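You operate a simulated robot arm through the tools that you are given. There is no shell and no other tool. Be economical: measure what you need, move in short steps, check, and stop when the job is done.

You run a simulated robot arm. Do the job below in one go: nothing can be reset, and whatever is moved stays where it is left.

## Task
Put the small carton that says "2" from the top of the purple table in the big blue tray. Put the tall carton marked "50" from the top of the black table on the belt behind engine two and the tall carton labelled "64" on the top of the purple table. Fetch the orange box labelled "702" from the green bench and set it on top of the brown flat carton there. Fetch the silver bracket and set it on top of the pipe flange on the green bench. Stack the red box labelled "829" from the top of the cream table on top of the red box marked "903". Put the black elbow on top of the blue box on the top of the yellow table. Do these in any order. Set down upright: tall carton, black elbow.

Only the result counts: the job must be done as asked and must still hold three seconds after the hand-in. Knocking over, shifting, dropping, spilling or breaking anything else fails it.

## Robot
A 5-joint arm with a two-finger parallel gripper on a trunk, on a base that drives. Base frame: it is fixed to the floor where the robot stands at the start and does not move with it; the origin is under the middle of the robot, x ahead of it, y to its left, z up. Units: m, degrees, N and s.
With the tool pointing down near the work surface it reaches from about 0.58 to 0.94 m from the robot's upright axis, wherever it stands. Its first joint turns from -149.0 to 149.0 degrees. Places, roughly: belt behind engine two [13.4, -2.5, 0.3]; big blue tray (26x19x5 cm) [16, 1.7, 0.9]; black elbow (7x4x7 cm) [22.3, -0.6, 0.9]; blue box [22.25, -0.25, 1]; flat carton [1.5, 1, 0.75]; orange box [1.75, 0.75, 0.75]; pipe flange (15x10x8 cm) [1.9, 0.9, 0.8]; red box [17.5, -1, 1]; silver bracket (9x5x5 cm) [2.5, 0.9, 0.7]; small carton [15.75, 1.5, 0.75]; tall carton [13.5, 0, 1]; top of the purple table [16.1, 1.5, 0.8]. Payload 1.57 kg.
The TCP is the grasp point between the finger pads, 0.03 m short of the fingertips. In the tool frame z runs along the fingers and y along their closing line. Largest opening 0.11 m; finger width 0.024, thickness 0.012; the body of the gripper, 0.048 by 0.112 m, starts 0.078 m behind the TCP.
Orientation is told as [roll, pitch, yaw] about the base's x, y, z axes, in that order, counted from this pose: with the fingers straight down and closing along the base's y, the tool's x points along the base's -x, its y along +y and its z along -z.

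## Interface
- The arm moves only by the tool arm_command. Its argument "commands" is a list of rows, each a list of 3 entries, a list of its own where there are three numbers: the opening, from 0 (shut) to 1 (fully open), then the shift along the base's x, y, z in units of 150 mm (1.0 is 150 mm), then the turn, a rotation vector about the base's x, y, z in units of 45 degrees (1.0 is 45 degrees). In form: [[fingers, [tx, ty, tz], [ax, ay, az]], ...]. A call has 1 to 8 rows; each row is the pose to reach, as a shift and turn from the pose commanded when the call began. A call with a number of a shift or a turn outside -1 to 1 is refused whole. Rows are played at 5 a second. More than 0.05 m and 8.6 degrees between two rows, or a gripper value outside its range, and nothing of the call is played. Where a pose cannot be reached the arm comes as near as it can. A force on the tool above 40 N (or 10 N above the force at the start of the call, whichever is more), or a blocked arm, ends the call early, and 0.2 s more pass. Each finger travels about 0.153 m/s and halts on what it meets, pressing with about 25 N; the grip force reading is that of the motor and also rises with nothing between the fingers. The clock runs only during rows and for 0.2 s after the last one: add rows that repeat a pose to give the fingers time. The reply holds the time, the measured pose of the TCP, the force on the tool along the base axes, the opening and the grip force, in the units named above and with some noise, with the torque about the TCP (base axes, N m) and any sound that the robot's microphone picked up, and new pictures: "pictures" is both (left out), scene, wrist or none.
- Cameras (640 x 400 px; columns grow to the right, rows downward): "scene" is now at [0.0467, 0.1704, 1.8183]; the picture's right is [-0.01, -1.00, 0.00], its down [-0.51, 0.01, -0.86] and it looks along [0.86, -0.01, -0.51] (base axes); focal length 259 px, centre (320, 200). "wrist" rides on the gripper at [0.07, 0.016, -0.141] in the tool frame; the picture's right is [-0.23, 0.97, 0.00], its down [-0.86, -0.20, -0.48] and it looks along [-0.47, -0.11, 0.88] (tool axes); focal length 222 px, centre (320, 200). There is no depth. A picture from a camera that has moved, and an enlarged one, comes with that camera's place and axes in the base frame and with its lens.
- raise_lower(by): slides the trunk up (or, below 0, down) by that many m; the arm and the scene camera ride with it, the base frame stays. It gives what a move gives, with no picture.
- drive_base(legs): drives the robot by 1 to 6 legs, each [ahead, turn to the left] in m and degrees, along the robot's own axes; the way and the turn of a leg run together, so that a leg with both is an arc; at most 1.5 m and 180 degrees a leg. The arm and the cameras ride along, it lands a little off, and it stops where it bumps. It gives what a move gives, and a new picture of the scene camera.
- aim_head(pan, tilt): turns the head with the scene camera to pan (to the left, within 155 degrees either way) and tilt (down, from -29 to 69), counted from straight ahead of the robot. It gives what a move gives, and a new picture of the scene camera.
- inspect(camera, box): a new picture of the part [left, top, right, bottom] of that camera's present view, enlarged. The clock stands still meanwhile.
- close_job(): hands the job in; it is judged then, once.

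Work in short steps. Places have to be worked out from the pictures, the camera data and where the tool is seen: move nearer, look again, correct. Check each grasp and each placing, and mend what went wrong. You have 207 turns and 260 pictures in all, those below and enlarged ones among them. Open the gripper and draw the arm clear of the work before you hand the job in, unless the task says otherwise; then end with one line.

The tools are called after "Request:" by a JSON object that holds its "name" and its "arguments". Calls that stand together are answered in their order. arm_command: Moves the arm, as the interface text tells. Its arguments: {"type":"object","properties":{"commands":{"type":"array","items":{"type":"array"}},"pictures":{"type":"string","enum":["both","scene","wrist","none"]}},"required":["commands"]} The other tools are called the same way: raise_lower (by) slides the trunk up or down; drive_base (legs) drives the base; aim_head (pan, tilt) turns the head that bears the scene camera; inspect (camera, box) takes an enlarged picture of a part of a camera's view; close_job () hands the job in.

At the start:

```text
time: 0.0
ee_pos: [0.6549, -0.1803, 1.0787]
ee_rot: [0.0, 0.0, 0.0]
ft_force: [0.3, -0.6, -0.1]
wrist_torque: [0.02, 0.03, 0.01]
finger_gap: 0.1099
gripper_force: 0.1
trunk travel left (down, up): [-0.813, 0.157]
robot x, y, heading: [0.0002, 0.0016, 0.1]
head pan, tilt: [-0.8, 30.9]
```

scene: 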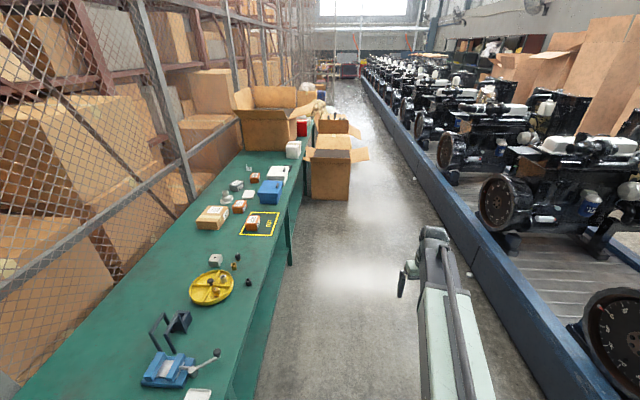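
wrist: 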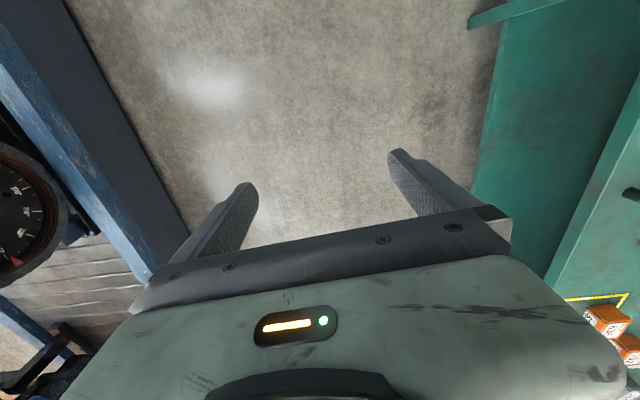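

The green bench runs along my left with the boxes on it. I enlarge that part to read labels.

Request:
{"name": "inspect", "arguments": {"camera": "scene", "box": [180, 120, 340, 220]}}

Request:
{"name": "inspect", "arguments": {"camera": "scene", "box": [180, 200, 340, 300]}}

Request:
{"name": "inspect", "arguments": {"camera": "scene", "box": [280, 10, 440, 110]}}

```text
4.00 times, centred on (260, 170) of scene
camera zoom: at [0.0467, 0.1704, 1.8183], right [-0.01, -1.0, 0.0], down [-0.51, 0.01, -0.86], along [0.86, -0.01, -0.51], focal length 1035 px, centre (560, 320)
```

zoom: 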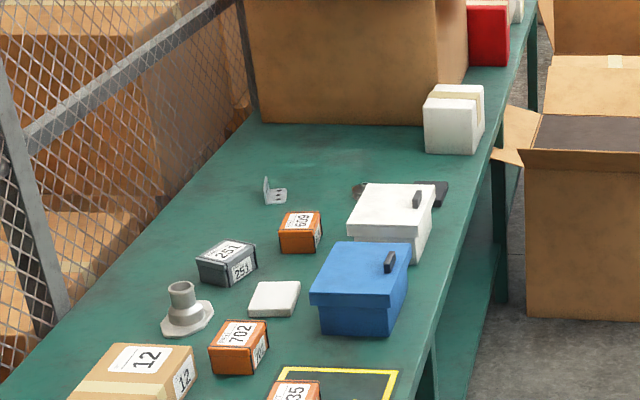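

```text
4.00 times, centred on (260, 250) of scene
camera zoom: at [0.0467, 0.1704, 1.8183], right [-0.01, -1.0, 0.0], down [-0.51, 0.01, -0.86], along [0.86, -0.01, -0.51], focal length 1035 px, centre (560, 0)
```

zoom: 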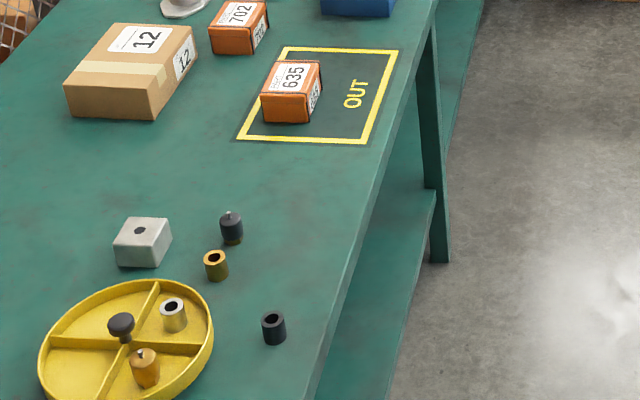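

```text
4.00 times, centred on (360, 60) of scene
camera zoom: at [0.0467, 0.1704, 1.8183], right [-0.01, -1.0, 0.0], down [-0.51, 0.01, -0.86], along [0.86, -0.01, -0.51], focal length 1035 px, centre (160, 760)
```

zoom: 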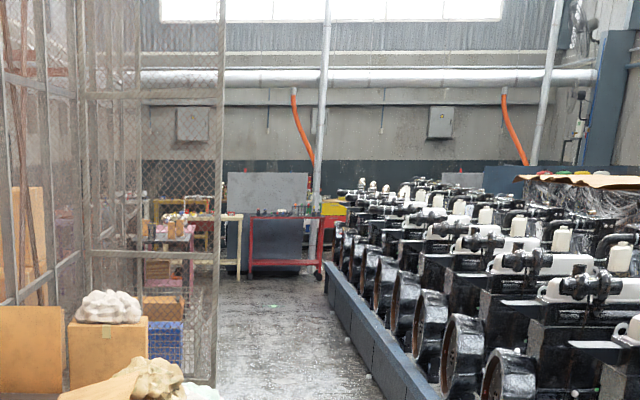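

The carton "12" is the flat brown one near (1.5, 1.0), 702 is near (1.75, 0.78), the flange near (1.92, 0.94). The bench top is at about z=0.7 with its front edge at y≈0.4. I drive along and turn to face the bench.

Request:
{"name": "drive_base", "arguments": {"legs": [[0.85, 0], [0.8, 0], [0, 90]]}}

Request:
{"name": "aim_head", "arguments": {"pan": 0, "tilt": 50}}

```text
time: 12.2
ee_pos: [1.8259, 0.6623, 1.0789]
ee_rot: [0.0, 0.0, 90.0]
ft_force: [0.1, 0.9, 0.2]
wrist_torque: [-0.05, 0.0, -0.01]
finger_gap: 0.1097
gripper_force: 0.1
trunk travel left (down, up): [-0.813, 0.157]
robot x, y, heading: [1.6697, 0.0067, 89.4]
head pan, tilt: [-0.8, 30.9]
camera scene: at [1.4984, 0.0558, 1.8182], right [1.0, -0.02, 0.0], down [-0.01, -0.51, -0.86], along [0.02, 0.86, -0.51], focal length 259 px, centre (320, 200)
```

scene: 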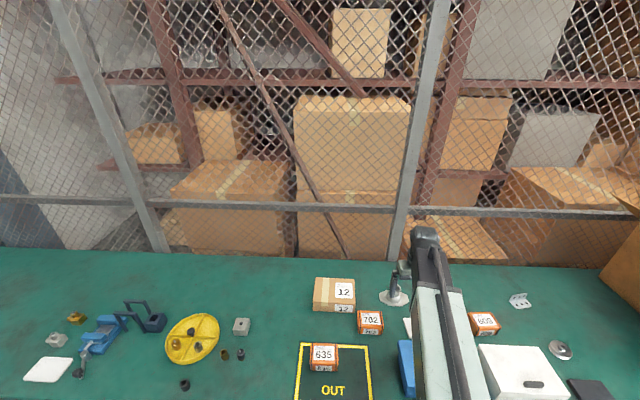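

```text
time: 13.0
ee_pos: [1.8261, 0.6629, 1.0794]
ee_rot: [0.1, 0.0, 90.0]
ft_force: [-0.8, 0.0, -0.3]
wrist_torque: [0.0, -0.01, 0.03]
finger_gap: 0.1101
gripper_force: 0.1
trunk travel left (down, up): [-0.813, 0.157]
robot x, y, heading: [1.6669, 0.0089, 89.6]
head pan, tilt: [0.0, 50.0]
camera scene: at [1.497, 0.0421, 1.7902], right [1.0, -0.01, 0.0], down [-0.01, -0.77, -0.64], along [0.01, 0.64, -0.77], focal length 259 px, centre (320, 200)
```

scene: 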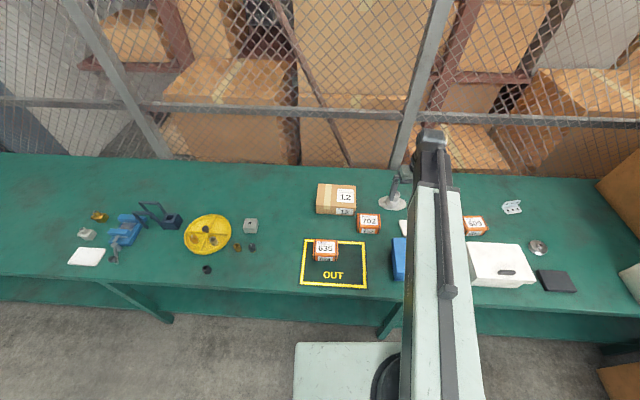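

Everything on the bench is in view. I enlarge the work area to measure the box, carton, flange and bracket.

Request:
{"name": "inspect", "arguments": {"camera": "scene", "box": [300, 160, 428, 240]}}

Request:
{"name": "inspect", "arguments": {"camera": "scene", "box": [440, 180, 568, 260]}}

```text
5.00 times, centred on (364, 200) of scene
camera zoom: at [1.497, 0.0421, 1.7902], right [1.0, -0.01, 0.0], down [-0.01, -0.77, -0.64], along [0.01, 0.64, -0.77], focal length 1294 px, centre (100, 200)
```

zoom: 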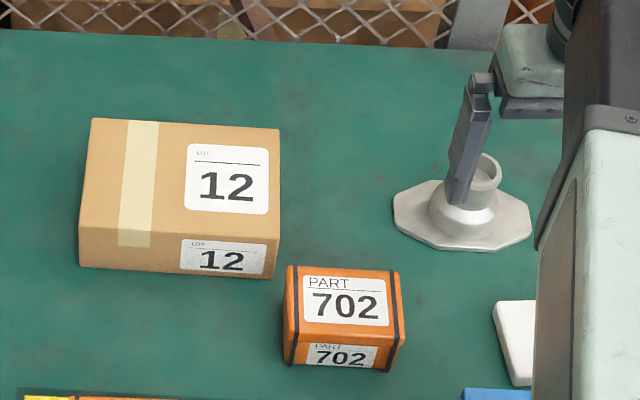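

```text
5.00 times, centred on (504, 220) of scene
camera zoom: at [1.497, 0.0421, 1.7902], right [1.0, -0.01, 0.0], down [-0.01, -0.77, -0.64], along [0.01, 0.64, -0.77], focal length 1294 px, centre (-600, 100)
```

zoom: 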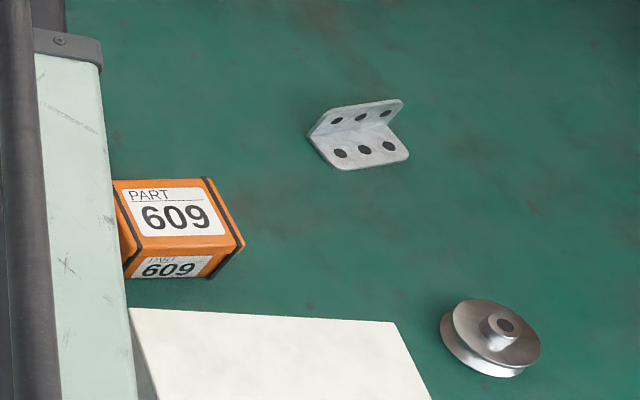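

I estimate 702 centre ≈(1.745,0.773), about 10 (x) × 8.4 (y) × 5 cm, and carton 12 centre ≈(1.594,0.929) with its top at z≈0.757. I move over 702 while turning the tool so that it closes along y.

Request:
{"name": "arm_command", "arguments": {"commands": [[1, [-0.09, 0.12, 0], [0, 0, -0.16]], [1, [-0.18, 0.24, 0], [0, 0, -0.33]], [1, [-0.27, 0.36, -0.1], [0, 0, -0.5]], [1, [-0.36, 0.48, -0.2], [0, 0, -0.66]], [1, [-0.45, 0.6, -0.3], [0, 0, -0.83]], [1, [-0.54, 0.733, -0.4], [0, 0, -1]]], "pictures": "none"}}

Request:
{"name": "arm_command", "arguments": {"commands": [[1, [0, 0, -0.1], [0, 0, -0.16]], [1, [0, 0, -0.2], [0, 0, -0.33]], [1, [0, 0, -0.3], [0, 0, -0.5]], [1, [0, 0, -0.4], [0, 0, -0.66]], [1, [0, 0, -0.5], [0, 0, -0.83]], [1, [0, 0, -0.6], [0, 0, -1]], [1, [0, 0, -0.6], [0, 0, -1]]]}}

```text
time: 14.4
ee_pos: [1.7471, 0.7717, 1.0792]
ee_rot: [0.1, 0.0, 44.7]
ft_force: [0.8, -1.1, 0.4]
wrist_torque: [0.0, -0.01, 0.01]
finger_gap: 0.1098
gripper_force: 0.0
out of reach, approached as far as the arm can: row 3, 4, 5, 6
trunk travel left (down, up): [-0.813, 0.157]
robot x, y, heading: [1.6656, 0.0095, 89.6]
head pan, tilt: [0.0, 50.0]
```

```text
time: 16.0
ee_pos: [1.7429, 0.7713, 1.0793]
ee_rot: [-0.1, 0.0, -0.1]
ft_force: [-0.3, -0.4, 0.8]
wrist_torque: [-0.01, -0.01, -0.03]
finger_gap: 0.1098
gripper_force: 0.1
out of reach, approached as far as the arm can: row 1, 2, 3, 4, 5, 6, 7
trunk travel left (down, up): [-0.813, 0.157]
robot x, y, heading: [1.6605, 0.0077, 89.2]
head pan, tilt: [0.0, 50.0]
camera scene: at [1.4975, 0.0421, 1.7902], right [1.0, -0.01, 0.0], down [-0.01, -0.77, -0.64], along [0.01, 0.64, -0.77], focal length 259 px, centre (320, 200)
camera wrist: at [1.6752, 0.7874, 1.2202], right [0.23, 0.97, 0.0], down [0.85, -0.2, 0.48], along [0.47, -0.11, -0.88], focal length 222 px, centre (320, 200)
```

scene: 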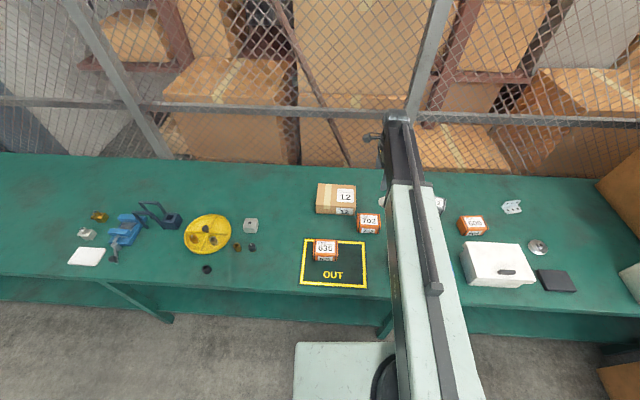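
wrist: 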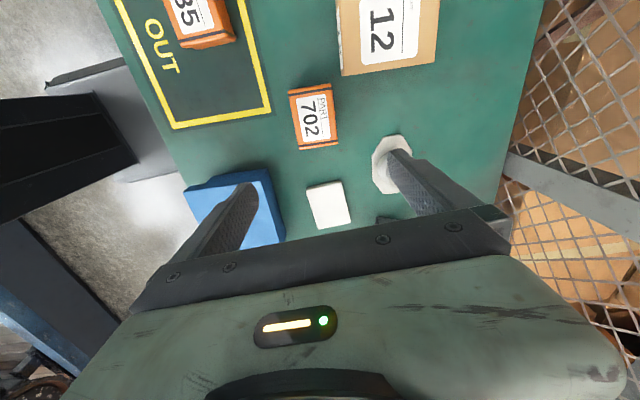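

The arm won't go lower itself, so height must come from the trunk. I lower to about z=0.88 (fingertips 0.85, well above the box) and look again.

Request:
{"name": "raise_lower", "arguments": {"by": -0.2}}

Request:
{"name": "inspect", "arguments": {"camera": "wrist", "box": [160, 0, 480, 200]}}

```text
time: 18.2
ee_pos: [1.7457, 0.7721, 0.8807]
ee_rot: [0.0, -0.1, 0.0]
ft_force: [-0.9, -0.3, -1.0]
wrist_torque: [0.01, 0.0, 0.03]
finger_gap: 0.1101
gripper_force: 0.1
trunk travel left (down, up): [-0.613, 0.357]
robot x, y, heading: [1.6686, 0.0055, 89.5]
head pan, tilt: [0.0, 50.0]
```

```text
2.00 times, centred on (320, 100) of wrist
camera zoom: at [1.6751, 0.7873, 1.0203], right [0.23, 0.97, 0.0], down [0.85, -0.2, 0.48], along [0.47, -0.11, -0.88], focal length 444 px, centre (320, 400)
```

zoom: 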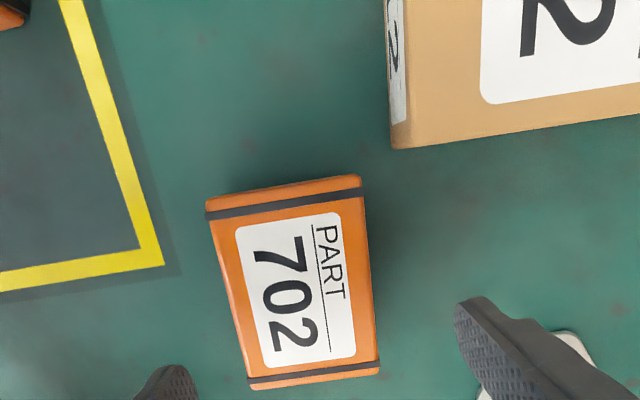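

The box centre measures ≈(1.743,0.761), turned about −4°. I correct the tool and go down with the trunk.

Request:
{"name": "arm_command", "arguments": {"commands": [[1, [-0.02, -0.07, 0], [0, 0, -0.09]], [1, [-0.02, -0.07, 0], [0, 0, -0.09]]], "pictures": "none"}}

Request:
{"name": "raise_lower", "arguments": {"by": -0.08}}

Request:
{"name": "inspect", "arguments": {"camera": "wrist", "box": [160, 0, 480, 200]}}

```text
time: 18.8
ee_pos: [1.7408, 0.7607, 0.8792]
ee_rot: [-0.1, 0.0, -4.2]
ft_force: [-0.5, 0.2, 0.6]
wrist_torque: [-0.01, 0.01, -0.01]
finger_gap: 0.1102
gripper_force: 0.1
trunk travel left (down, up): [-0.613, 0.357]
robot x, y, heading: [1.6648, 0.008, 89.3]
head pan, tilt: [0.0, 50.0]
```

```text
time: 19.9
ee_pos: [1.742, 0.7616, 0.799]
ee_rot: [0.1, 0.0, -4.0]
ft_force: [-0.6, 0.5, -0.4]
wrist_torque: [0.02, -0.02, 0.0]
finger_gap: 0.1099
gripper_force: 0.1
trunk travel left (down, up): [-0.533, 0.437]
robot x, y, heading: [1.6664, 0.0075, 89.4]
head pan, tilt: [0.0, 50.0]
```

```text
2.00 times, centred on (320, 100) of wrist
camera zoom: at [1.6732, 0.7818, 0.9402], right [0.3, 0.96, 0.0], down [0.84, -0.26, 0.48], along [0.46, -0.14, -0.88], focal length 444 px, centre (320, 400)
```

zoom: 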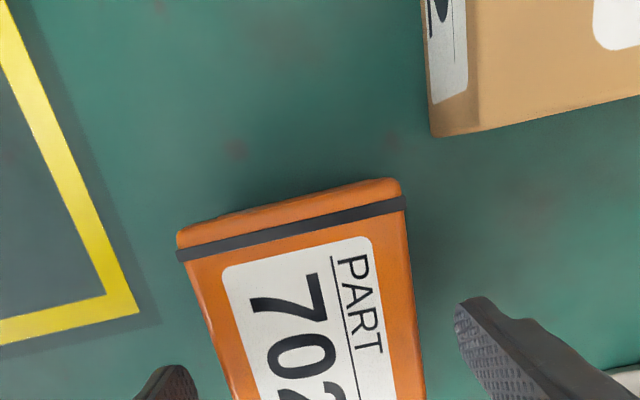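

The fingers straddle the box cleanly, so I go down the last 6 cm and close.

Request:
{"name": "raise_lower", "arguments": {"by": -0.06}}

Request:
{"name": "arm_command", "arguments": {"commands": [[0.6, [0, 0, 0], [0, 0, 0]], [0.6, [0, 0, 0], [0, 0, 0]], [0.6, [0, 0, 0], [0, 0, 0]]], "pictures": "wrist"}}

```text
time: 20.8
ee_pos: [1.7401, 0.7593, 0.7502]
ee_rot: [0.0, -0.1, -4.1]
ft_force: [-2.0, -7.2, 26.9]
wrist_torque: [-0.35, 0.11, 0.0]
finger_gap: 0.1066
gripper_force: 0.0
trunk travel left (down, up): [-0.481, 0.489]
robot x, y, heading: [1.6676, 0.0041, 89.6]
head pan, tilt: [0.0, 50.0]
stopped: the force on the tool passed its limit at 484 N (the readings are from after the stop); the commanded pose is now the measured one
```

```text
time: 21.6
ee_pos: [1.7415, 0.7607, 0.7503]
ee_rot: [0.1, -0.1, -4.1]
ft_force: [0.3, 6.1, 40.2]
wrist_torque: [-1.74, 0.39, 0.01]
finger_gap: 0.0797
gripper_force: 24.9
trunk travel left (down, up): [-0.481, 0.489]
robot x, y, heading: [1.6647, 0.0089, 89.5]
head pan, tilt: [0.0, 50.0]
stopped in row 3: the force on the tool passed its limit at 40 N (the readings are from after the stop); the commanded pose is now the measured one
camera wrist: at [1.6734, 0.781, 0.8906], right [0.3, 0.96, 0.0], down [0.84, -0.26, 0.48], along [0.46, -0.14, -0.88], focal length 222 px, centre (320, 200)
```

wrist: 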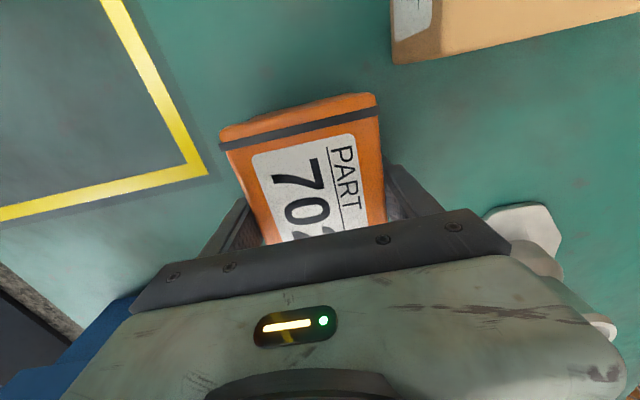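

The fingertips met the bench, so its top is at z≈0.72. The box is gripped at 8.0 cm. I lift gently with the trunk.

Request:
{"name": "raise_lower", "arguments": {"by": 0.15}}

Request:
{"name": "arm_command", "arguments": {"commands": [[0.6, [-0.2, 0.2, 0], [0, 0, 0]], [0.6, [-0.4, 0.4, 0], [0, 0, 0]], [0.6, [-0.6, 0.6, 0], [0, 0, 0]], [0.6, [-0.8, 0.8, 0], [0, 0, 0]], [0.6, [-1, 1, 0], [0, 0, 0]], [0.6, [-1, 1, 0], [0, 0, 0]]]}}

```text
time: 23.4
ee_pos: [1.7421, 0.763, 0.8983]
ee_rot: [0.0, -0.1, -4.1]
ft_force: [-0.2, 0.0, -5.0]
wrist_torque: [-0.01, -0.06, 0.02]
finger_gap: 0.0798
gripper_force: 25.3
trunk travel left (down, up): [-0.631, 0.339]
robot x, y, heading: [1.6627, 0.0078, 89.4]
head pan, tilt: [0.0, 50.0]
```

```text
time: 24.8
ee_pos: [1.5917, 0.9127, 0.8973]
ee_rot: [-0.1, 0.0, -4.0]
ft_force: [0.2, 0.1, -5.2]
wrist_torque: [0.0, -0.04, 0.0]
finger_gap: 0.08
gripper_force: 25.5
trunk travel left (down, up): [-0.631, 0.339]
robot x, y, heading: [1.6683, 0.0117, 89.5]
head pan, tilt: [0.0, 50.0]
camera scene: at [1.4971, 0.0431, 1.6085], right [1.0, -0.01, 0.0], down [-0.01, -0.77, -0.64], along [0.01, 0.64, -0.77], focal length 259 px, centre (320, 200)
camera wrist: at [1.523, 0.9334, 1.0379], right [0.3, 0.96, 0.0], down [0.84, -0.26, 0.48], along [0.46, -0.14, -0.88], focal length 222 px, centre (320, 200)
```

scene: 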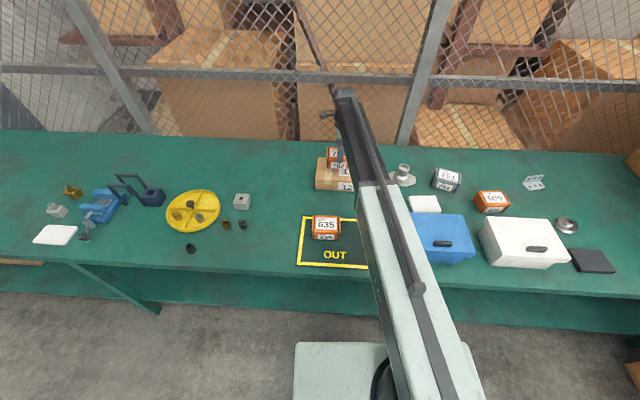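
wrist: 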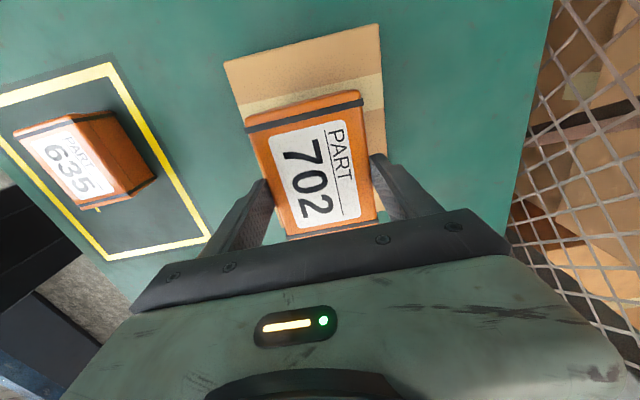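

The box hovers centred over the carton. I lower to just above its top and then in small steps.

Request:
{"name": "raise_lower", "arguments": {"by": -0.083}}

Request:
{"name": "raise_lower", "arguments": {"by": -0.005}}

Request:
{"name": "inspect", "arguments": {"camera": "wrist", "box": [160, 0, 480, 250]}}

```text
time: 25.8
ee_pos: [1.592, 0.911, 0.8205]
ee_rot: [0.2, 0.1, -4.1]
ft_force: [-1.2, 3.8, 35.8]
wrist_torque: [-1.7, 0.11, 0.03]
finger_gap: 0.0797
gripper_force: 25.3
trunk travel left (down, up): [-0.551, 0.419]
robot x, y, heading: [1.6699, 0.0089, 89.4]
head pan, tilt: [0.0, 50.0]
stopped: the force on the tool passed its limit at 86 N (the readings are from after the stop); the commanded pose is now the measured one
```

```text
time: 26.1
ee_pos: [1.5915, 0.9116, 0.8197]
ee_rot: [0.3, 0.0, -4.1]
ft_force: [-2.1, 3.7, 40.6]
wrist_torque: [-1.88, 0.12, 0.08]
finger_gap: 0.0798
gripper_force: 25.1
trunk travel left (down, up): [-0.55, 0.42]
robot x, y, heading: [1.6675, 0.0064, 89.5]
head pan, tilt: [0.0, 50.0]
stopped: the force on the tool passed its limit at 55 N (the readings are from after the stop); the commanded pose is now the measured one
```

```text
1.60 times, centred on (320, 125) of wrist
camera zoom: at [1.5237, 0.9311, 0.9607], right [0.3, 0.96, 0.0], down [0.84, -0.26, 0.48], along [0.46, -0.14, -0.88], focal length 355 px, centre (320, 320)
```

zoom: 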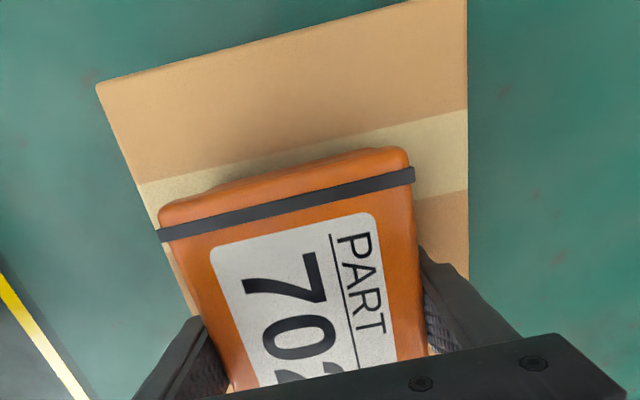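

The box rests on the carton (contact at TCP z 0.82, carton top ≈0.79) and sits within its outline. I release and rise.

Request:
{"name": "arm_command", "arguments": {"commands": [[0.85, [0, 0, 0], [0, 0, 0]], [0.95, [0, 0, 0], [0, 0, 0]], [0.95, [0, 0, 0], [0, 0, 0]]], "pictures": "none"}}

Request:
{"name": "raise_lower", "arguments": {"by": 0.25}}

Request:
{"name": "inspect", "arguments": {"camera": "wrist", "box": [0, 0, 640, 400]}}

```text
time: 26.6
ee_pos: [1.5903, 0.9144, 0.8212]
ee_rot: [0.7, 0.1, -4.1]
ft_force: [0.0, 19.9, 54.7]
wrist_torque: [-2.02, 0.17, 0.03]
finger_gap: 0.0865
gripper_force: 0.0
trunk travel left (down, up): [-0.55, 0.42]
robot x, y, heading: [1.6654, 0.0044, 89.5]
head pan, tilt: [0.0, 50.0]
stopped in row 2: the force on the tool passed its limit at 57 N (the readings are from after the stop); the commanded pose is now the measured one
```

```text
time: 29.2
ee_pos: [1.5914, 0.9154, 1.0671]
ee_rot: [0.2, 0.0, -4.0]
ft_force: [-0.7, 0.9, -0.8]
wrist_torque: [0.01, 0.06, 0.01]
finger_gap: 0.1045
gripper_force: 0.0
trunk travel left (down, up): [-0.8, 0.17]
robot x, y, heading: [1.6642, 0.0074, 89.2]
head pan, tilt: [0.0, 50.0]
```

```text
1.00 times, centred on (320, 200) of wrist (not enlarged: the box is as wide or as high as the picture)
camera zoom: at [1.5235, 0.9347, 1.2075], right [0.3, 0.96, 0.01], down [0.84, -0.26, 0.48], along [0.46, -0.14, -0.88], focal length 222 px, centre (320, 200)
```

zoom: 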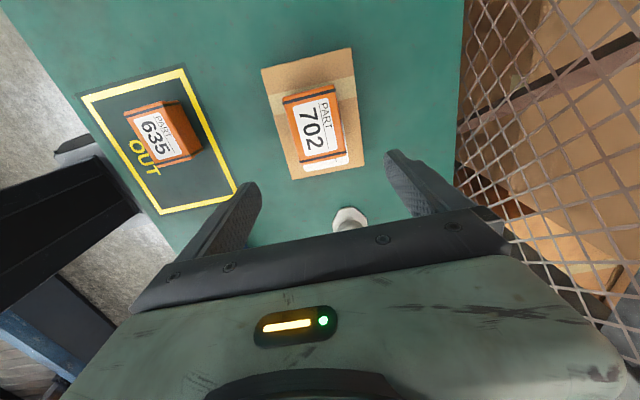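

702 sits squarely on the carton. Now the bracket: I pull the arm in, raise the trunk a little and shift the robot to x≈2.2, facing the bench between the bracket and the flange.

Request:
{"name": "arm_command", "arguments": {"commands": [[1, [0.1, -0.25, 0], [0, 0, 0.16]], [1, [0.2, -0.5, 0], [0, 0, 0.33]], [1, [0.3, -0.75, 0], [0, 0, 0.5]], [1, [0.4, -1, 0], [0, 0, 0.6]]], "pictures": "none"}}

Request:
{"name": "raise_lower", "arguments": {"by": 0.1}}

Request:
{"name": "drive_base", "arguments": {"legs": [[0, -89.4], [0.54, 0], [0, 90]]}}

```text
time: 30.2
ee_pos: [1.6517, 0.7649, 1.0658]
ee_rot: [0.3, -0.1, 23.1]
ft_force: [-0.1, 0.2, 0.4]
wrist_torque: [0.01, 0.03, 0.0]
finger_gap: 0.1101
gripper_force: 0.1
trunk travel left (down, up): [-0.8, 0.17]
robot x, y, heading: [1.6672, 0.0086, 89.5]
head pan, tilt: [0.0, 50.0]
```

```text
time: 31.5
ee_pos: [1.6513, 0.7672, 1.1661]
ee_rot: [0.3, 0.0, 22.8]
ft_force: [-0.6, 0.0, -0.6]
wrist_torque: [0.02, -0.01, 0.01]
finger_gap: 0.11
gripper_force: 0.1
trunk travel left (down, up): [-0.9, 0.07]
robot x, y, heading: [1.6682, 0.0083, 89.2]
head pan, tilt: [0.0, 50.0]
```

```text
time: 42.2
ee_pos: [2.1661, 0.7722, 1.1667]
ee_rot: [0.3, -0.1, 23.9]
ft_force: [1.4, -0.1, 0.2]
wrist_torque: [0.0, 0.02, 0.0]
finger_gap: 0.1101
gripper_force: 0.0
trunk travel left (down, up): [-0.9, 0.07]
robot x, y, heading: [2.2129, 0.0123, 89.5]
head pan, tilt: [0.0, 50.0]
camera scene: at [2.0451, 0.0477, 1.8775], right [1.0, 0.0, 0.0], down [0.0, -0.77, -0.64], along [0.0, 0.64, -0.77], focal length 259 px, centre (320, 200)
```

scene: 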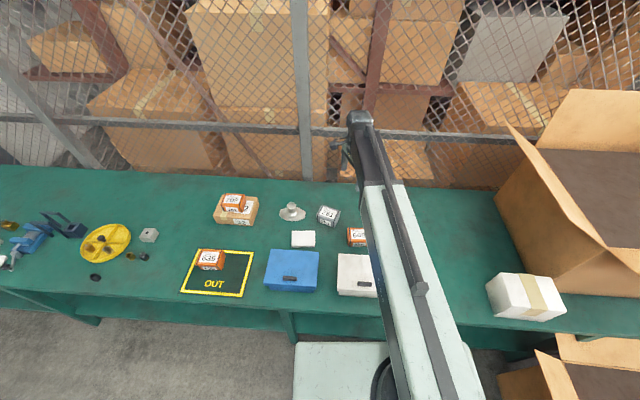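

The flange is in clear view. I enlarge it, and swing the arm towards the bracket.

Request:
{"name": "inspect", "arguments": {"camera": "scene", "box": [256, 180, 352, 240]}}

Request:
{"name": "arm_command", "arguments": {"commands": [[1, [0.25, 0.1, 0], [0, 0, -0.14]], [1, [0.5, 0.15, 0], [0, 0, -0.27]], [1, [0.75, 0.2, 0], [0, 0, -0.4]], [1, [1, 0.2, 0], [0, 0, -0.53]]], "pictures": "none"}}

Request:
{"name": "arm_command", "arguments": {"commands": [[1, [0.25, 0.0, 0], [0, 0, 0]], [1, [0.5, 0.0, 0], [0, 0, 0]], [1, [0.75, 0.0, 0], [0, 0, 0]], [1, [0.9, 0.0, 0], [0, 0, 0]], [1, [0.9, 0.0, 0], [0, 0, 0]]], "pictures": "both"}}

```text
6.67 times, centred on (304, 210) of scene
camera zoom: at [2.0451, 0.0477, 1.8775], right [1.0, 0.0, 0.0], down [0.0, -0.77, -0.64], along [0.0, 0.64, -0.77], focal length 1726 px, centre (427, 133)
```

zoom: 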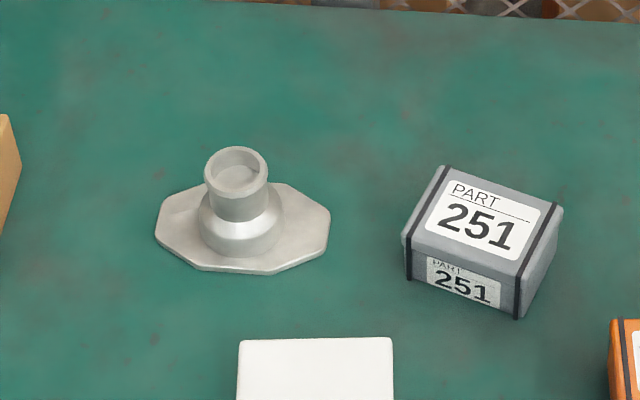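

```text
time: 43.2
ee_pos: [2.3173, 0.8006, 1.1662]
ee_rot: [0.2, 0.0, 0.0]
ft_force: [0.0, 0.2, 0.5]
wrist_torque: [0.0, 0.0, 0.0]
finger_gap: 0.1098
gripper_force: 0.0
trunk travel left (down, up): [-0.9, 0.07]
robot x, y, heading: [2.2208, 0.0092, 90.2]
head pan, tilt: [0.0, 50.0]
```

```text
time: 44.4
ee_pos: [2.449, 0.8012, 1.1663]
ee_rot: [0.3, 0.1, 0.1]
ft_force: [-0.7, -0.2, -0.9]
wrist_torque: [-0.01, -0.01, -0.02]
finger_gap: 0.1102
gripper_force: 0.0
trunk travel left (down, up): [-0.9, 0.07]
robot x, y, heading: [2.2143, 0.0113, 89.9]
head pan, tilt: [0.0, 50.0]
camera scene: at [2.0445, 0.0462, 1.8775], right [1.0, 0.0, 0.0], down [0.0, -0.77, -0.64], along [0.0, 0.64, -0.77], focal length 259 px, centre (320, 200)
camera wrist: at [2.3798, 0.8161, 1.3076], right [0.23, 0.97, 0.01], down [0.86, -0.2, 0.48], along [0.47, -0.1, -0.88], focal length 222 px, centre (320, 200)
```

scene: 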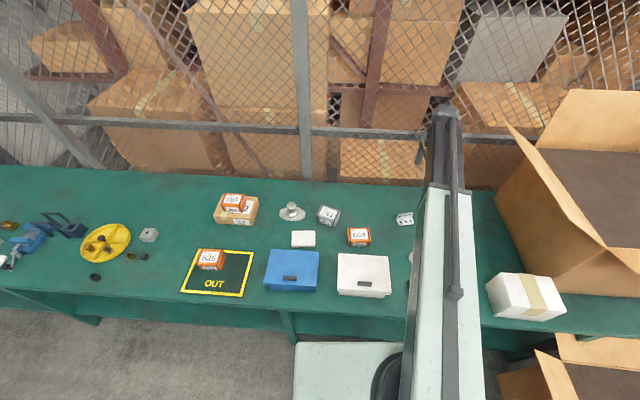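
wrist: 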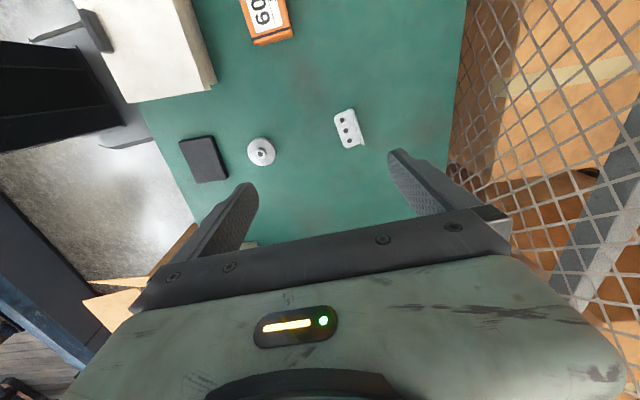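

Flange boss top centre ≈(1.892,0.905,z 0.80), about 5 cm in diameter. The bracket is near (2.51,0.867). I move over it and lower.

Request:
{"name": "arm_command", "arguments": {"commands": [[1, [0.2, 0.22, 0], [0, 0, 0]], [1, [0.4, 0.44, 0], [0, 0, 0]], [1, [0.4, 0.44, 0], [0, 0, 0]]], "pictures": "none"}}

Request:
{"name": "raise_lower", "arguments": {"by": -0.28}}

Request:
{"name": "inspect", "arguments": {"camera": "wrist", "box": [160, 0, 480, 200]}}

Request:
{"name": "inspect", "arguments": {"camera": "scene", "box": [384, 180, 480, 240]}}

```text
time: 45.2
ee_pos: [2.5107, 0.8659, 1.1674]
ee_rot: [0.3, 0.1, 0.1]
ft_force: [0.6, 0.5, -0.1]
wrist_torque: [0.03, 0.01, 0.0]
finger_gap: 0.1098
gripper_force: 0.0
trunk travel left (down, up): [-0.9, 0.07]
robot x, y, heading: [2.2141, 0.0136, 89.9]
head pan, tilt: [0.0, 50.0]
```

```text
time: 48.0
ee_pos: [2.5103, 0.8654, 0.8872]
ee_rot: [0.3, 0.0, 0.1]
ft_force: [0.0, 1.3, 0.8]
wrist_torque: [-0.03, -0.02, -0.02]
finger_gap: 0.1102
gripper_force: 0.0
trunk travel left (down, up): [-0.62, 0.35]
robot x, y, heading: [2.2142, 0.0104, 90.2]
head pan, tilt: [0.0, 50.0]
```

```text
2.00 times, centred on (320, 100) of wrist
camera zoom: at [2.4413, 0.8806, 1.0276], right [0.23, 0.97, 0.01], down [0.86, -0.2, 0.48], along [0.47, -0.1, -0.88], focal length 444 px, centre (320, 400)
```

zoom: 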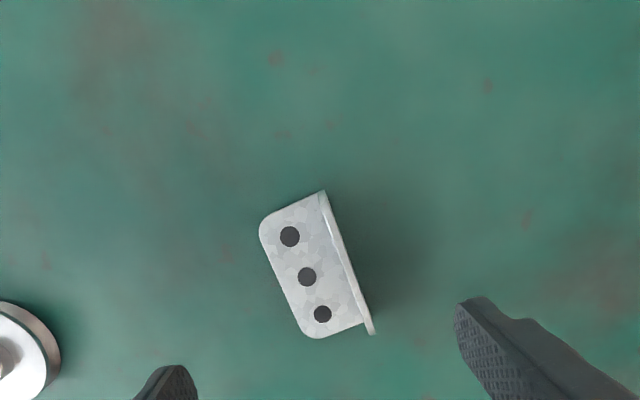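

```text
6.67 times, centred on (432, 210) of scene
camera zoom: at [2.0447, 0.0462, 1.5975], right [1.0, 0.0, 0.0], down [0.0, -0.77, -0.64], along [0.0, 0.64, -0.77], focal length 1726 px, centre (-427, 133)
```

zoom: 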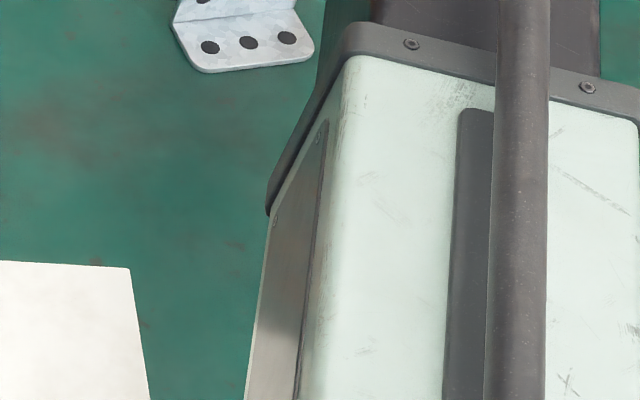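

The plate's top edge runs from ≈(2.457,0.880) to (2.542,0.894), turned +9°. I centre the fingers across the upright plate and lower with a check.

Request:
{"name": "arm_command", "arguments": {"commands": [[1, [-0.07, 0.13, 0], [0, 0, 0.1]], [1, [-0.07, 0.13, 0], [0, 0, 0.2]], [1, [-0.07, 0.13, 0], [0, 0, 0.2]]], "pictures": "none"}}

Request:
{"name": "raise_lower", "arguments": {"by": -0.07}}

Request:
{"name": "inspect", "arguments": {"camera": "wrist", "box": [160, 50, 480, 250]}}

```text
time: 48.8
ee_pos: [2.5, 0.8855, 0.8869]
ee_rot: [0.3, 0.0, 9.1]
ft_force: [-1.4, -0.1, 0.1]
wrist_torque: [-0.01, -0.01, 0.0]
finger_gap: 0.1099
gripper_force: 0.1
trunk travel left (down, up): [-0.62, 0.35]
robot x, y, heading: [2.2167, 0.0168, 90.4]
head pan, tilt: [0.0, 50.0]
```

```text
time: 49.9
ee_pos: [2.5002, 0.8847, 0.8164]
ee_rot: [0.3, 0.0, 9.1]
ft_force: [-0.4, 0.3, 0.3]
wrist_torque: [0.0, 0.01, -0.01]
finger_gap: 0.1097
gripper_force: 0.0
trunk travel left (down, up): [-0.55, 0.42]
robot x, y, heading: [2.2134, 0.0159, 90.2]
head pan, tilt: [0.0, 50.0]
```

```text
2.00 times, centred on (320, 150) of wrist
camera zoom: at [2.4291, 0.8885, 0.9576], right [0.07, 1.0, 0.01], down [0.88, -0.06, 0.48], along [0.48, -0.03, -0.88], focal length 444 px, centre (320, 300)
```

zoom: 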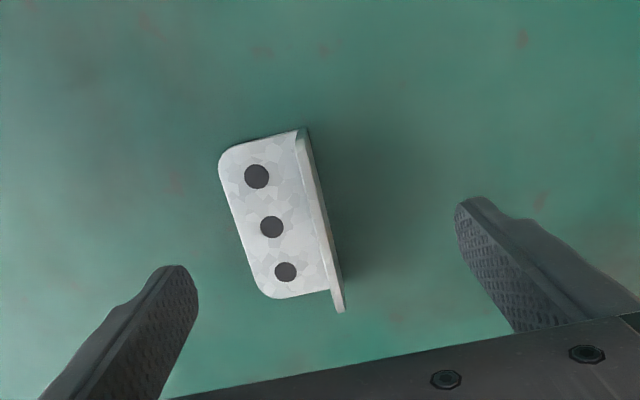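

The fingers are centred and square on the plate. I lower so that the tips stop above the base flange, then close.

Request:
{"name": "raise_lower", "arguments": {"by": -0.048}}

Request:
{"name": "arm_command", "arguments": {"commands": [[0.5, [0, 0, 0], [0, 0, 0]], [0.0, [0, 0, 0], [0, 0, 0]], [0.0, [0, 0, 0], [0, 0, 0]], [0.0, [0, 0, 0], [0, 0, 0]]], "pictures": "none"}}

Request:
{"name": "raise_lower", "arguments": {"by": 0.15}}

Request:
{"name": "inspect", "arguments": {"camera": "wrist", "box": [160, 50, 480, 250]}}

```text
time: 50.8
ee_pos: [2.4995, 0.8853, 0.7689]
ee_rot: [0.4, 0.0, 9.1]
ft_force: [0.3, 0.0, 0.3]
wrist_torque: [0.01, 0.0, 0.0]
finger_gap: 0.11
gripper_force: 0.1
trunk travel left (down, up): [-0.502, 0.468]
robot x, y, heading: [2.2119, 0.0076, 90.2]
head pan, tilt: [0.0, 50.0]
```

```text
time: 51.8
ee_pos: [2.5003, 0.8853, 0.769]
ee_rot: [0.4, 0.0, 9.1]
ft_force: [0.4, -0.3, 1.5]
wrist_torque: [-0.13, -0.05, 0.05]
finger_gap: 0.0049
gripper_force: 25.2
trunk travel left (down, up): [-0.502, 0.468]
robot x, y, heading: [2.2131, 0.0125, 90.2]
head pan, tilt: [0.0, 50.0]
```

```text
time: 53.5
ee_pos: [2.4993, 0.8856, 0.9184]
ee_rot: [0.3, 0.0, 9.1]
ft_force: [-0.6, 0.3, -3.5]
wrist_torque: [0.07, 0.01, 0.02]
finger_gap: 0.0047
gripper_force: 24.4
trunk travel left (down, up): [-0.652, 0.318]
robot x, y, heading: [2.2096, 0.012, 90.2]
head pan, tilt: [0.0, 50.0]
```

```text
2.00 times, centred on (320, 150) of wrist
camera zoom: at [2.4291, 0.8888, 1.0592], right [0.07, 1.0, 0.01], down [0.88, -0.06, 0.48], along [0.48, -0.03, -0.88], focal length 444 px, centre (320, 300)
```

zoom: 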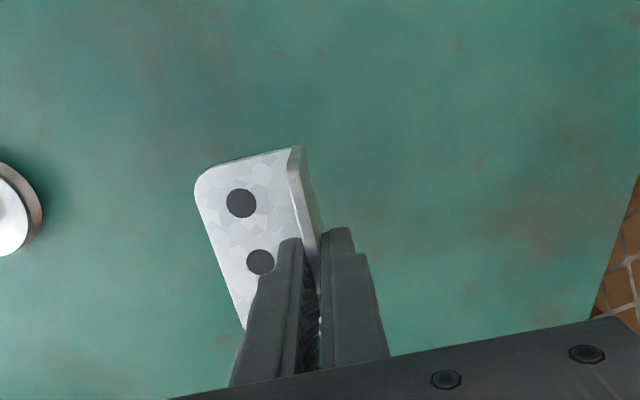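

The bracket is held (about 3 N). The flange is just beyond reach from here, so I raise and shift the robot 0.22 m back along the bench.

Request:
{"name": "raise_lower", "arguments": {"by": 0.2}}

Request:
{"name": "drive_base", "arguments": {"legs": [[0, -90], [-0.22, 0], [0, 90]]}}

```text
time: 55.7
ee_pos: [2.5004, 0.8848, 1.1192]
ee_rot: [0.2, -0.1, 9.0]
ft_force: [0.5, -0.3, -2.6]
wrist_torque: [0.02, 0.03, 0.0]
finger_gap: 0.0049
gripper_force: 25.0
trunk travel left (down, up): [-0.852, 0.118]
robot x, y, heading: [2.214, 0.0124, 90.0]
head pan, tilt: [0.0, 50.0]
```

```text
time: 58.1
ee_pos: [2.999, 0.4714, 1.117]
ee_rot: [0.4, 1.9, -32.8]
ft_force: [1.3, -10.2, -6.4]
wrist_torque: [-0.51, -0.11, -0.17]
finger_gap: 0.0046
gripper_force: 25.1
trunk travel left (down, up): [-0.852, 0.118]
robot x, y, heading: [2.1922, 0.0238, 50.7]
head pan, tilt: [0.0, 50.0]
stopped in leg 1: the force on the tool passed its limit at 102 N (the readings are from after the stop); the commanded pose is now the measured one
camera scene: at [2.0842, 0.1583, 1.8294], right [0.77, -0.63, 0.0], down [-0.48, -0.59, -0.64], along [0.41, 0.5, -0.77], focal length 259 px, centre (320, 200)
```

scene: 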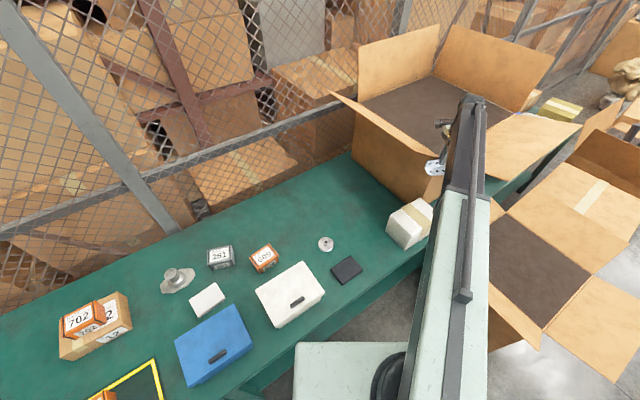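

The hand brushed the big box's corner, and nothing looks displaced. I turn back away from it and make the shift by turning left instead.

Request:
{"name": "drive_base", "arguments": {"legs": [[0, 39]]}}

Request:
{"name": "inspect", "arguments": {"camera": "wrist", "box": [160, 50, 480, 250]}}

```text
time: 59.0
ee_pos: [2.9937, 0.4777, 1.1178]
ee_rot: [-0.1, 1.5, -32.1]
ft_force: [-1.8, 0.3, -2.4]
wrist_torque: [0.16, 0.03, 0.06]
finger_gap: 0.0047
gripper_force: 25.1
trunk travel left (down, up): [-0.852, 0.118]
robot x, y, heading: [2.1945, 0.0227, 51.7]
head pan, tilt: [0.0, 50.0]
stopped in leg 1: the force on the tool passed its limit at 60 N (the readings are from after the stop); the commanded pose is now the measured one
camera scene: at [2.0831, 0.1566, 1.8295], right [0.78, -0.62, 0.0], down [-0.48, -0.6, -0.64], along [0.4, 0.5, -0.77], focal length 259 px, centre (320, 200)
```

scene: 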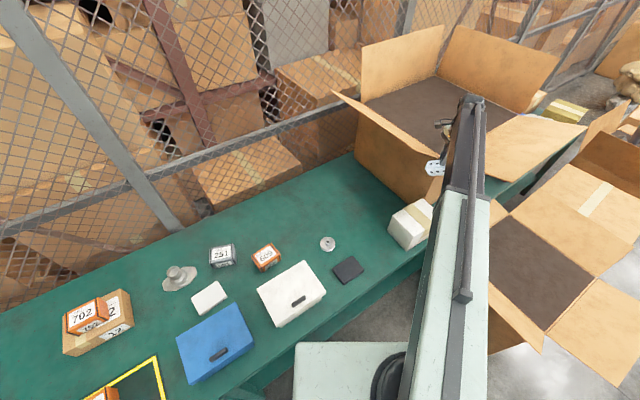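

```text
2.00 times, centred on (320, 150) of wrist
camera zoom: at [2.9467, 0.527, 1.2608], right [0.71, 0.7, -0.01], down [0.63, -0.63, 0.46], along [0.32, -0.33, -0.89], focal length 444 px, centre (320, 300)
```

zoom: 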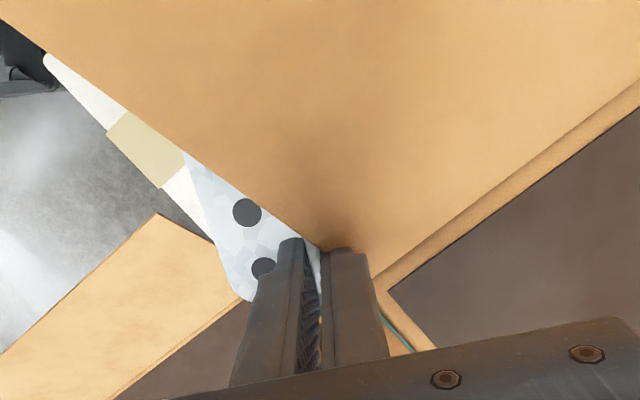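

The bracket end is tangled with a flap of the big box. I look closer before moving.

Request:
{"name": "inspect", "arguments": {"camera": "scene", "box": [320, 60, 512, 180]}}

Request:
{"name": "inspect", "arguments": {"camera": "wrist", "box": [0, 0, 640, 400]}}

```text
3.33 times, centred on (416, 120) of scene
camera zoom: at [2.0831, 0.1566, 1.8295], right [0.78, -0.62, 0.0], down [-0.48, -0.6, -0.64], along [0.4, 0.5, -0.77], focal length 863 px, centre (0, 467)
```

zoom: 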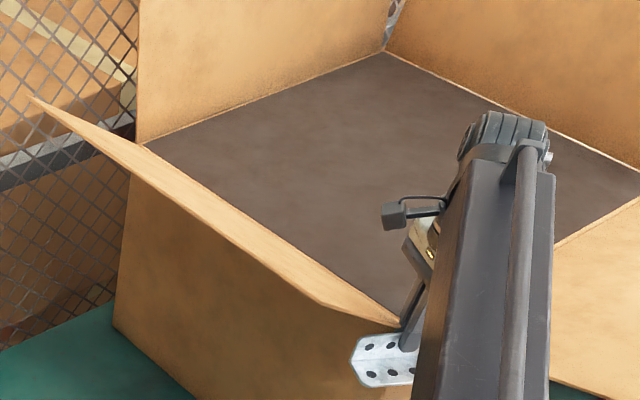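

```text
1.00 times, centred on (320, 200) of wrist (not enlarged: the box is as wide or as high as the picture)
camera zoom: at [2.9467, 0.527, 1.2608], right [0.71, 0.7, -0.01], down [0.63, -0.63, 0.46], along [0.32, -0.33, -0.89], focal length 222 px, centre (320, 200)
```

zoom: 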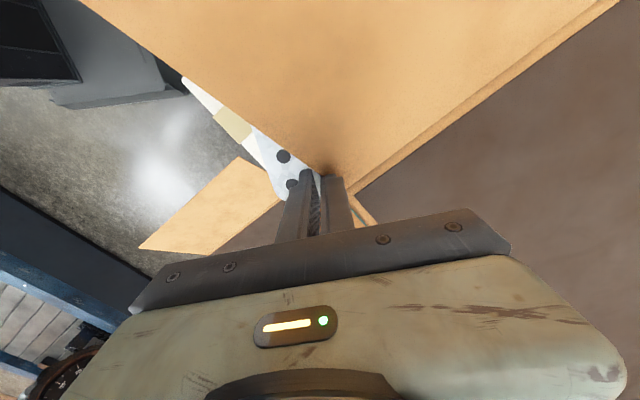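

The flap rises outward, and my right finger touches its front corner. I slide straight out along −y, which is away from the box.

Request:
{"name": "arm_command", "arguments": {"commands": [[0, [0, -0.1, 0], [0, 0, 0]], [0, [0, -0.25, 0], [0, 0, 0]], [0, [-0.05, -0.45, 0], [0, 0, 0]], [0, [-0.1, -0.7, 0], [0, 0, 0]], [0, [-0.15, -0.9, 0], [0, 0, 0]]]}}

```text
time: 60.2
ee_pos: [2.9714, 0.3447, 1.1197]
ee_rot: [-0.1, 1.4, -32.1]
ft_force: [0.6, -0.7, -3.1]
wrist_torque: [-0.01, -0.1, -0.01]
finger_gap: 0.0047
gripper_force: 24.9
trunk travel left (down, up): [-0.852, 0.118]
robot x, y, heading: [2.1945, 0.0217, 51.5]
head pan, tilt: [0.0, 50.0]
camera scene: at [2.0826, 0.1559, 1.8295], right [0.78, -0.62, 0.0], down [-0.48, -0.6, -0.64], along [0.4, 0.5, -0.77], focal length 259 px, centre (320, 200)
camera wrist: at [2.9246, 0.392, 1.2612], right [0.71, 0.7, -0.01], down [0.63, -0.63, 0.46], along [0.32, -0.33, -0.89], focal length 222 px, centre (320, 200)
```

scene: 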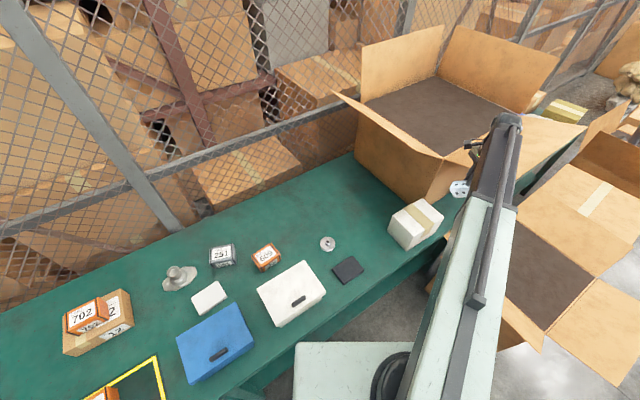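
wrist: 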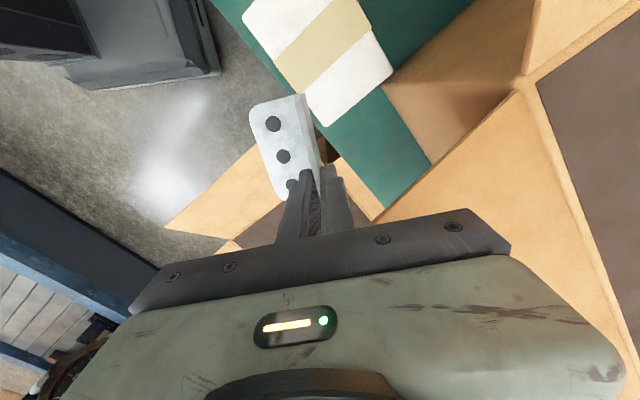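

It is free and the bracket is still held. I pull the arm in and then finish the shift with the hand well inside the box's reach.

Request:
{"name": "arm_command", "arguments": {"commands": [[0, [-0.2, -0.1, 0], [0, 0, 0]], [0, [-0.4, -0.2, 0], [0, 0, 0]], [0, [-0.6, -0.3, 0], [0, 0, 0]], [0, [-0.8, -0.45, 0], [0, 0, 0]], [0, [-1, -0.6, 0], [0, 0, 0]]], "pictures": "none"}}

Request:
{"name": "drive_base", "arguments": {"legs": [[0, -51.6], [-0.22, 0], [0, 90]]}}

```text
time: 61.4
ee_pos: [2.8197, 0.2535, 1.1184]
ee_rot: [0.0, 1.5, -32.1]
ft_force: [0.3, 0.2, -3.2]
wrist_torque: [0.02, -0.08, -0.01]
finger_gap: 0.0048
gripper_force: 24.8
trunk travel left (down, up): [-0.852, 0.118]
robot x, y, heading: [2.1911, 0.0241, 51.7]
head pan, tilt: [0.0, 50.0]
```

```text
time: 69.2
ee_pos: [2.3298, 0.5931, 1.1186]
ee_rot: [-0.1, 1.3, 6.0]
ft_force: [0.2, -0.1, -2.3]
wrist_torque: [0.03, -0.06, -0.01]
finger_gap: 0.0048
gripper_force: 24.8
trunk travel left (down, up): [-0.852, 0.118]
robot x, y, heading: [1.9969, 0.0245, 88.8]
head pan, tilt: [0.0, 50.0]
camera scene: at [1.8293, 0.0627, 1.8294], right [1.0, -0.02, 0.0], down [-0.01, -0.77, -0.64], along [0.01, 0.64, -0.77], focal length 259 px, centre (320, 200)
```

scene: 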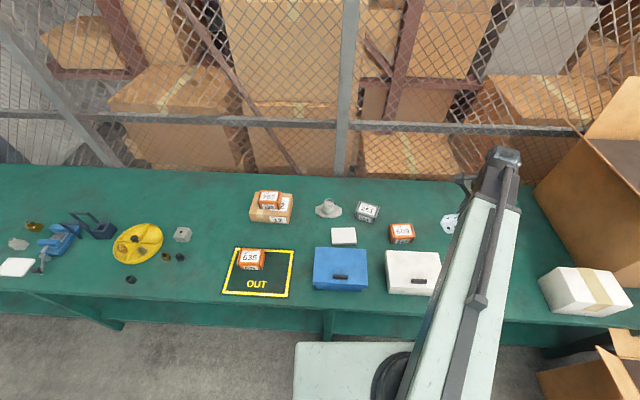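

I now carry the bracket to above the flange boss, aiming the plate slightly behind its centre so that the bracket's weight is over it.

Request:
{"name": "arm_command", "arguments": {"commands": [[0, [-0.25, 0.2, 0], [0, -0.015, 0]], [0, [-0.5, 0.4, 0], [0, -0.03, 0]], [0, [-0.75, 0.6, 0], [0, -0.03, 0]], [0, [-0.98, 0.72, 0], [0, -0.03, 0]]], "pictures": "none"}}

Request:
{"name": "arm_command", "arguments": {"commands": [[0, [-0.25, 0.2, 0], [0, 0, 0]], [0, [-0.5, 0.4, 0], [0, 0, 0]], [0, [-0.75, 0.6, 0], [0, 0, 0]], [0, [-0.98, 0.72, 0], [0, 0, 0]]], "pictures": "none"}}

Request:
{"name": "arm_command", "arguments": {"commands": [[0, [-0.25, 0.2, 0], [0, 0, 0]], [0, [-0.5, 0.4, 0], [0, 0, 0]], [0, [-0.75, 0.6, 0], [0, 0, 0]], [0, [-0.97, 0.72, 0], [0, 0, 0]], [0, [-0.97, 0.72, 0], [0, 0, 0]]]}}

```text
time: 70.2
ee_pos: [2.183, 0.7027, 1.1184]
ee_rot: [-0.2, 0.0, 6.0]
ft_force: [0.6, -0.1, -2.9]
wrist_torque: [0.02, -0.04, 0.02]
finger_gap: 0.0047
gripper_force: 25.4
trunk travel left (down, up): [-0.852, 0.118]
robot x, y, heading: [1.9968, 0.0246, 89.0]
head pan, tilt: [0.0, 50.0]
```

```text
time: 71.2
ee_pos: [2.0377, 0.8111, 1.1182]
ee_rot: [-0.3, 0.0, 5.9]
ft_force: [0.6, -0.1, -2.3]
wrist_torque: [0.01, -0.03, -0.01]
finger_gap: 0.0047
gripper_force: 25.0
trunk travel left (down, up): [-0.852, 0.118]
robot x, y, heading: [1.9967, 0.0275, 88.9]
head pan, tilt: [0.0, 50.0]
```

```text
time: 72.4
ee_pos: [1.8929, 0.9186, 1.119]
ee_rot: [-0.3, 0.0, 6.0]
ft_force: [-0.1, 0.2, -3.1]
wrist_torque: [0.04, -0.06, 0.03]
finger_gap: 0.0047
gripper_force: 25.4
trunk travel left (down, up): [-0.852, 0.118]
robot x, y, heading: [1.9945, 0.0244, 89.0]
head pan, tilt: [0.0, 50.0]
camera scene: at [1.8295, 0.0621, 1.8294], right [1.0, -0.02, 0.0], down [-0.01, -0.77, -0.64], along [0.01, 0.64, -0.77], focal length 259 px, centre (320, 200)
camera wrist: at [1.8219, 0.9287, 1.2593], right [0.12, 0.99, 0.0], down [0.87, -0.11, 0.48], along [0.47, -0.06, -0.88], focal length 222 px, centre (320, 200)
```

scene: 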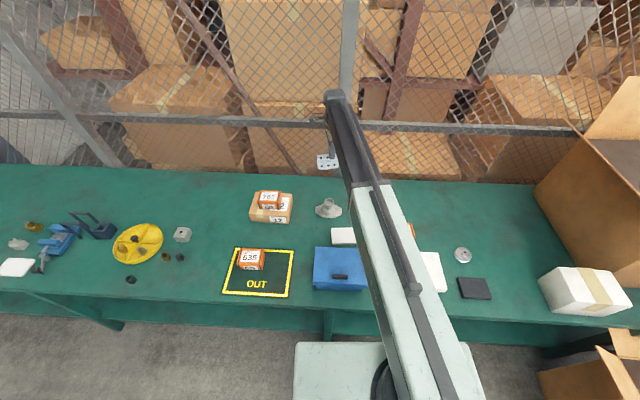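
wrist: 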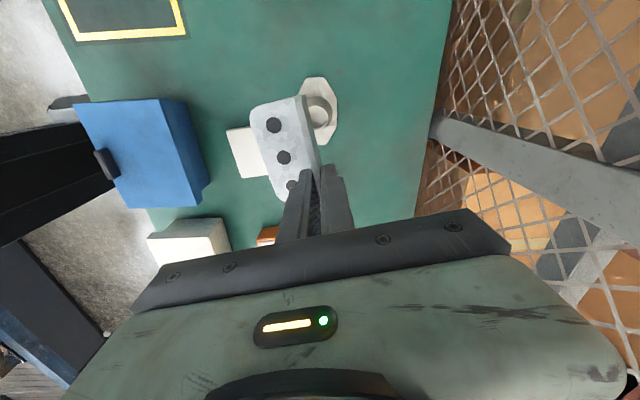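

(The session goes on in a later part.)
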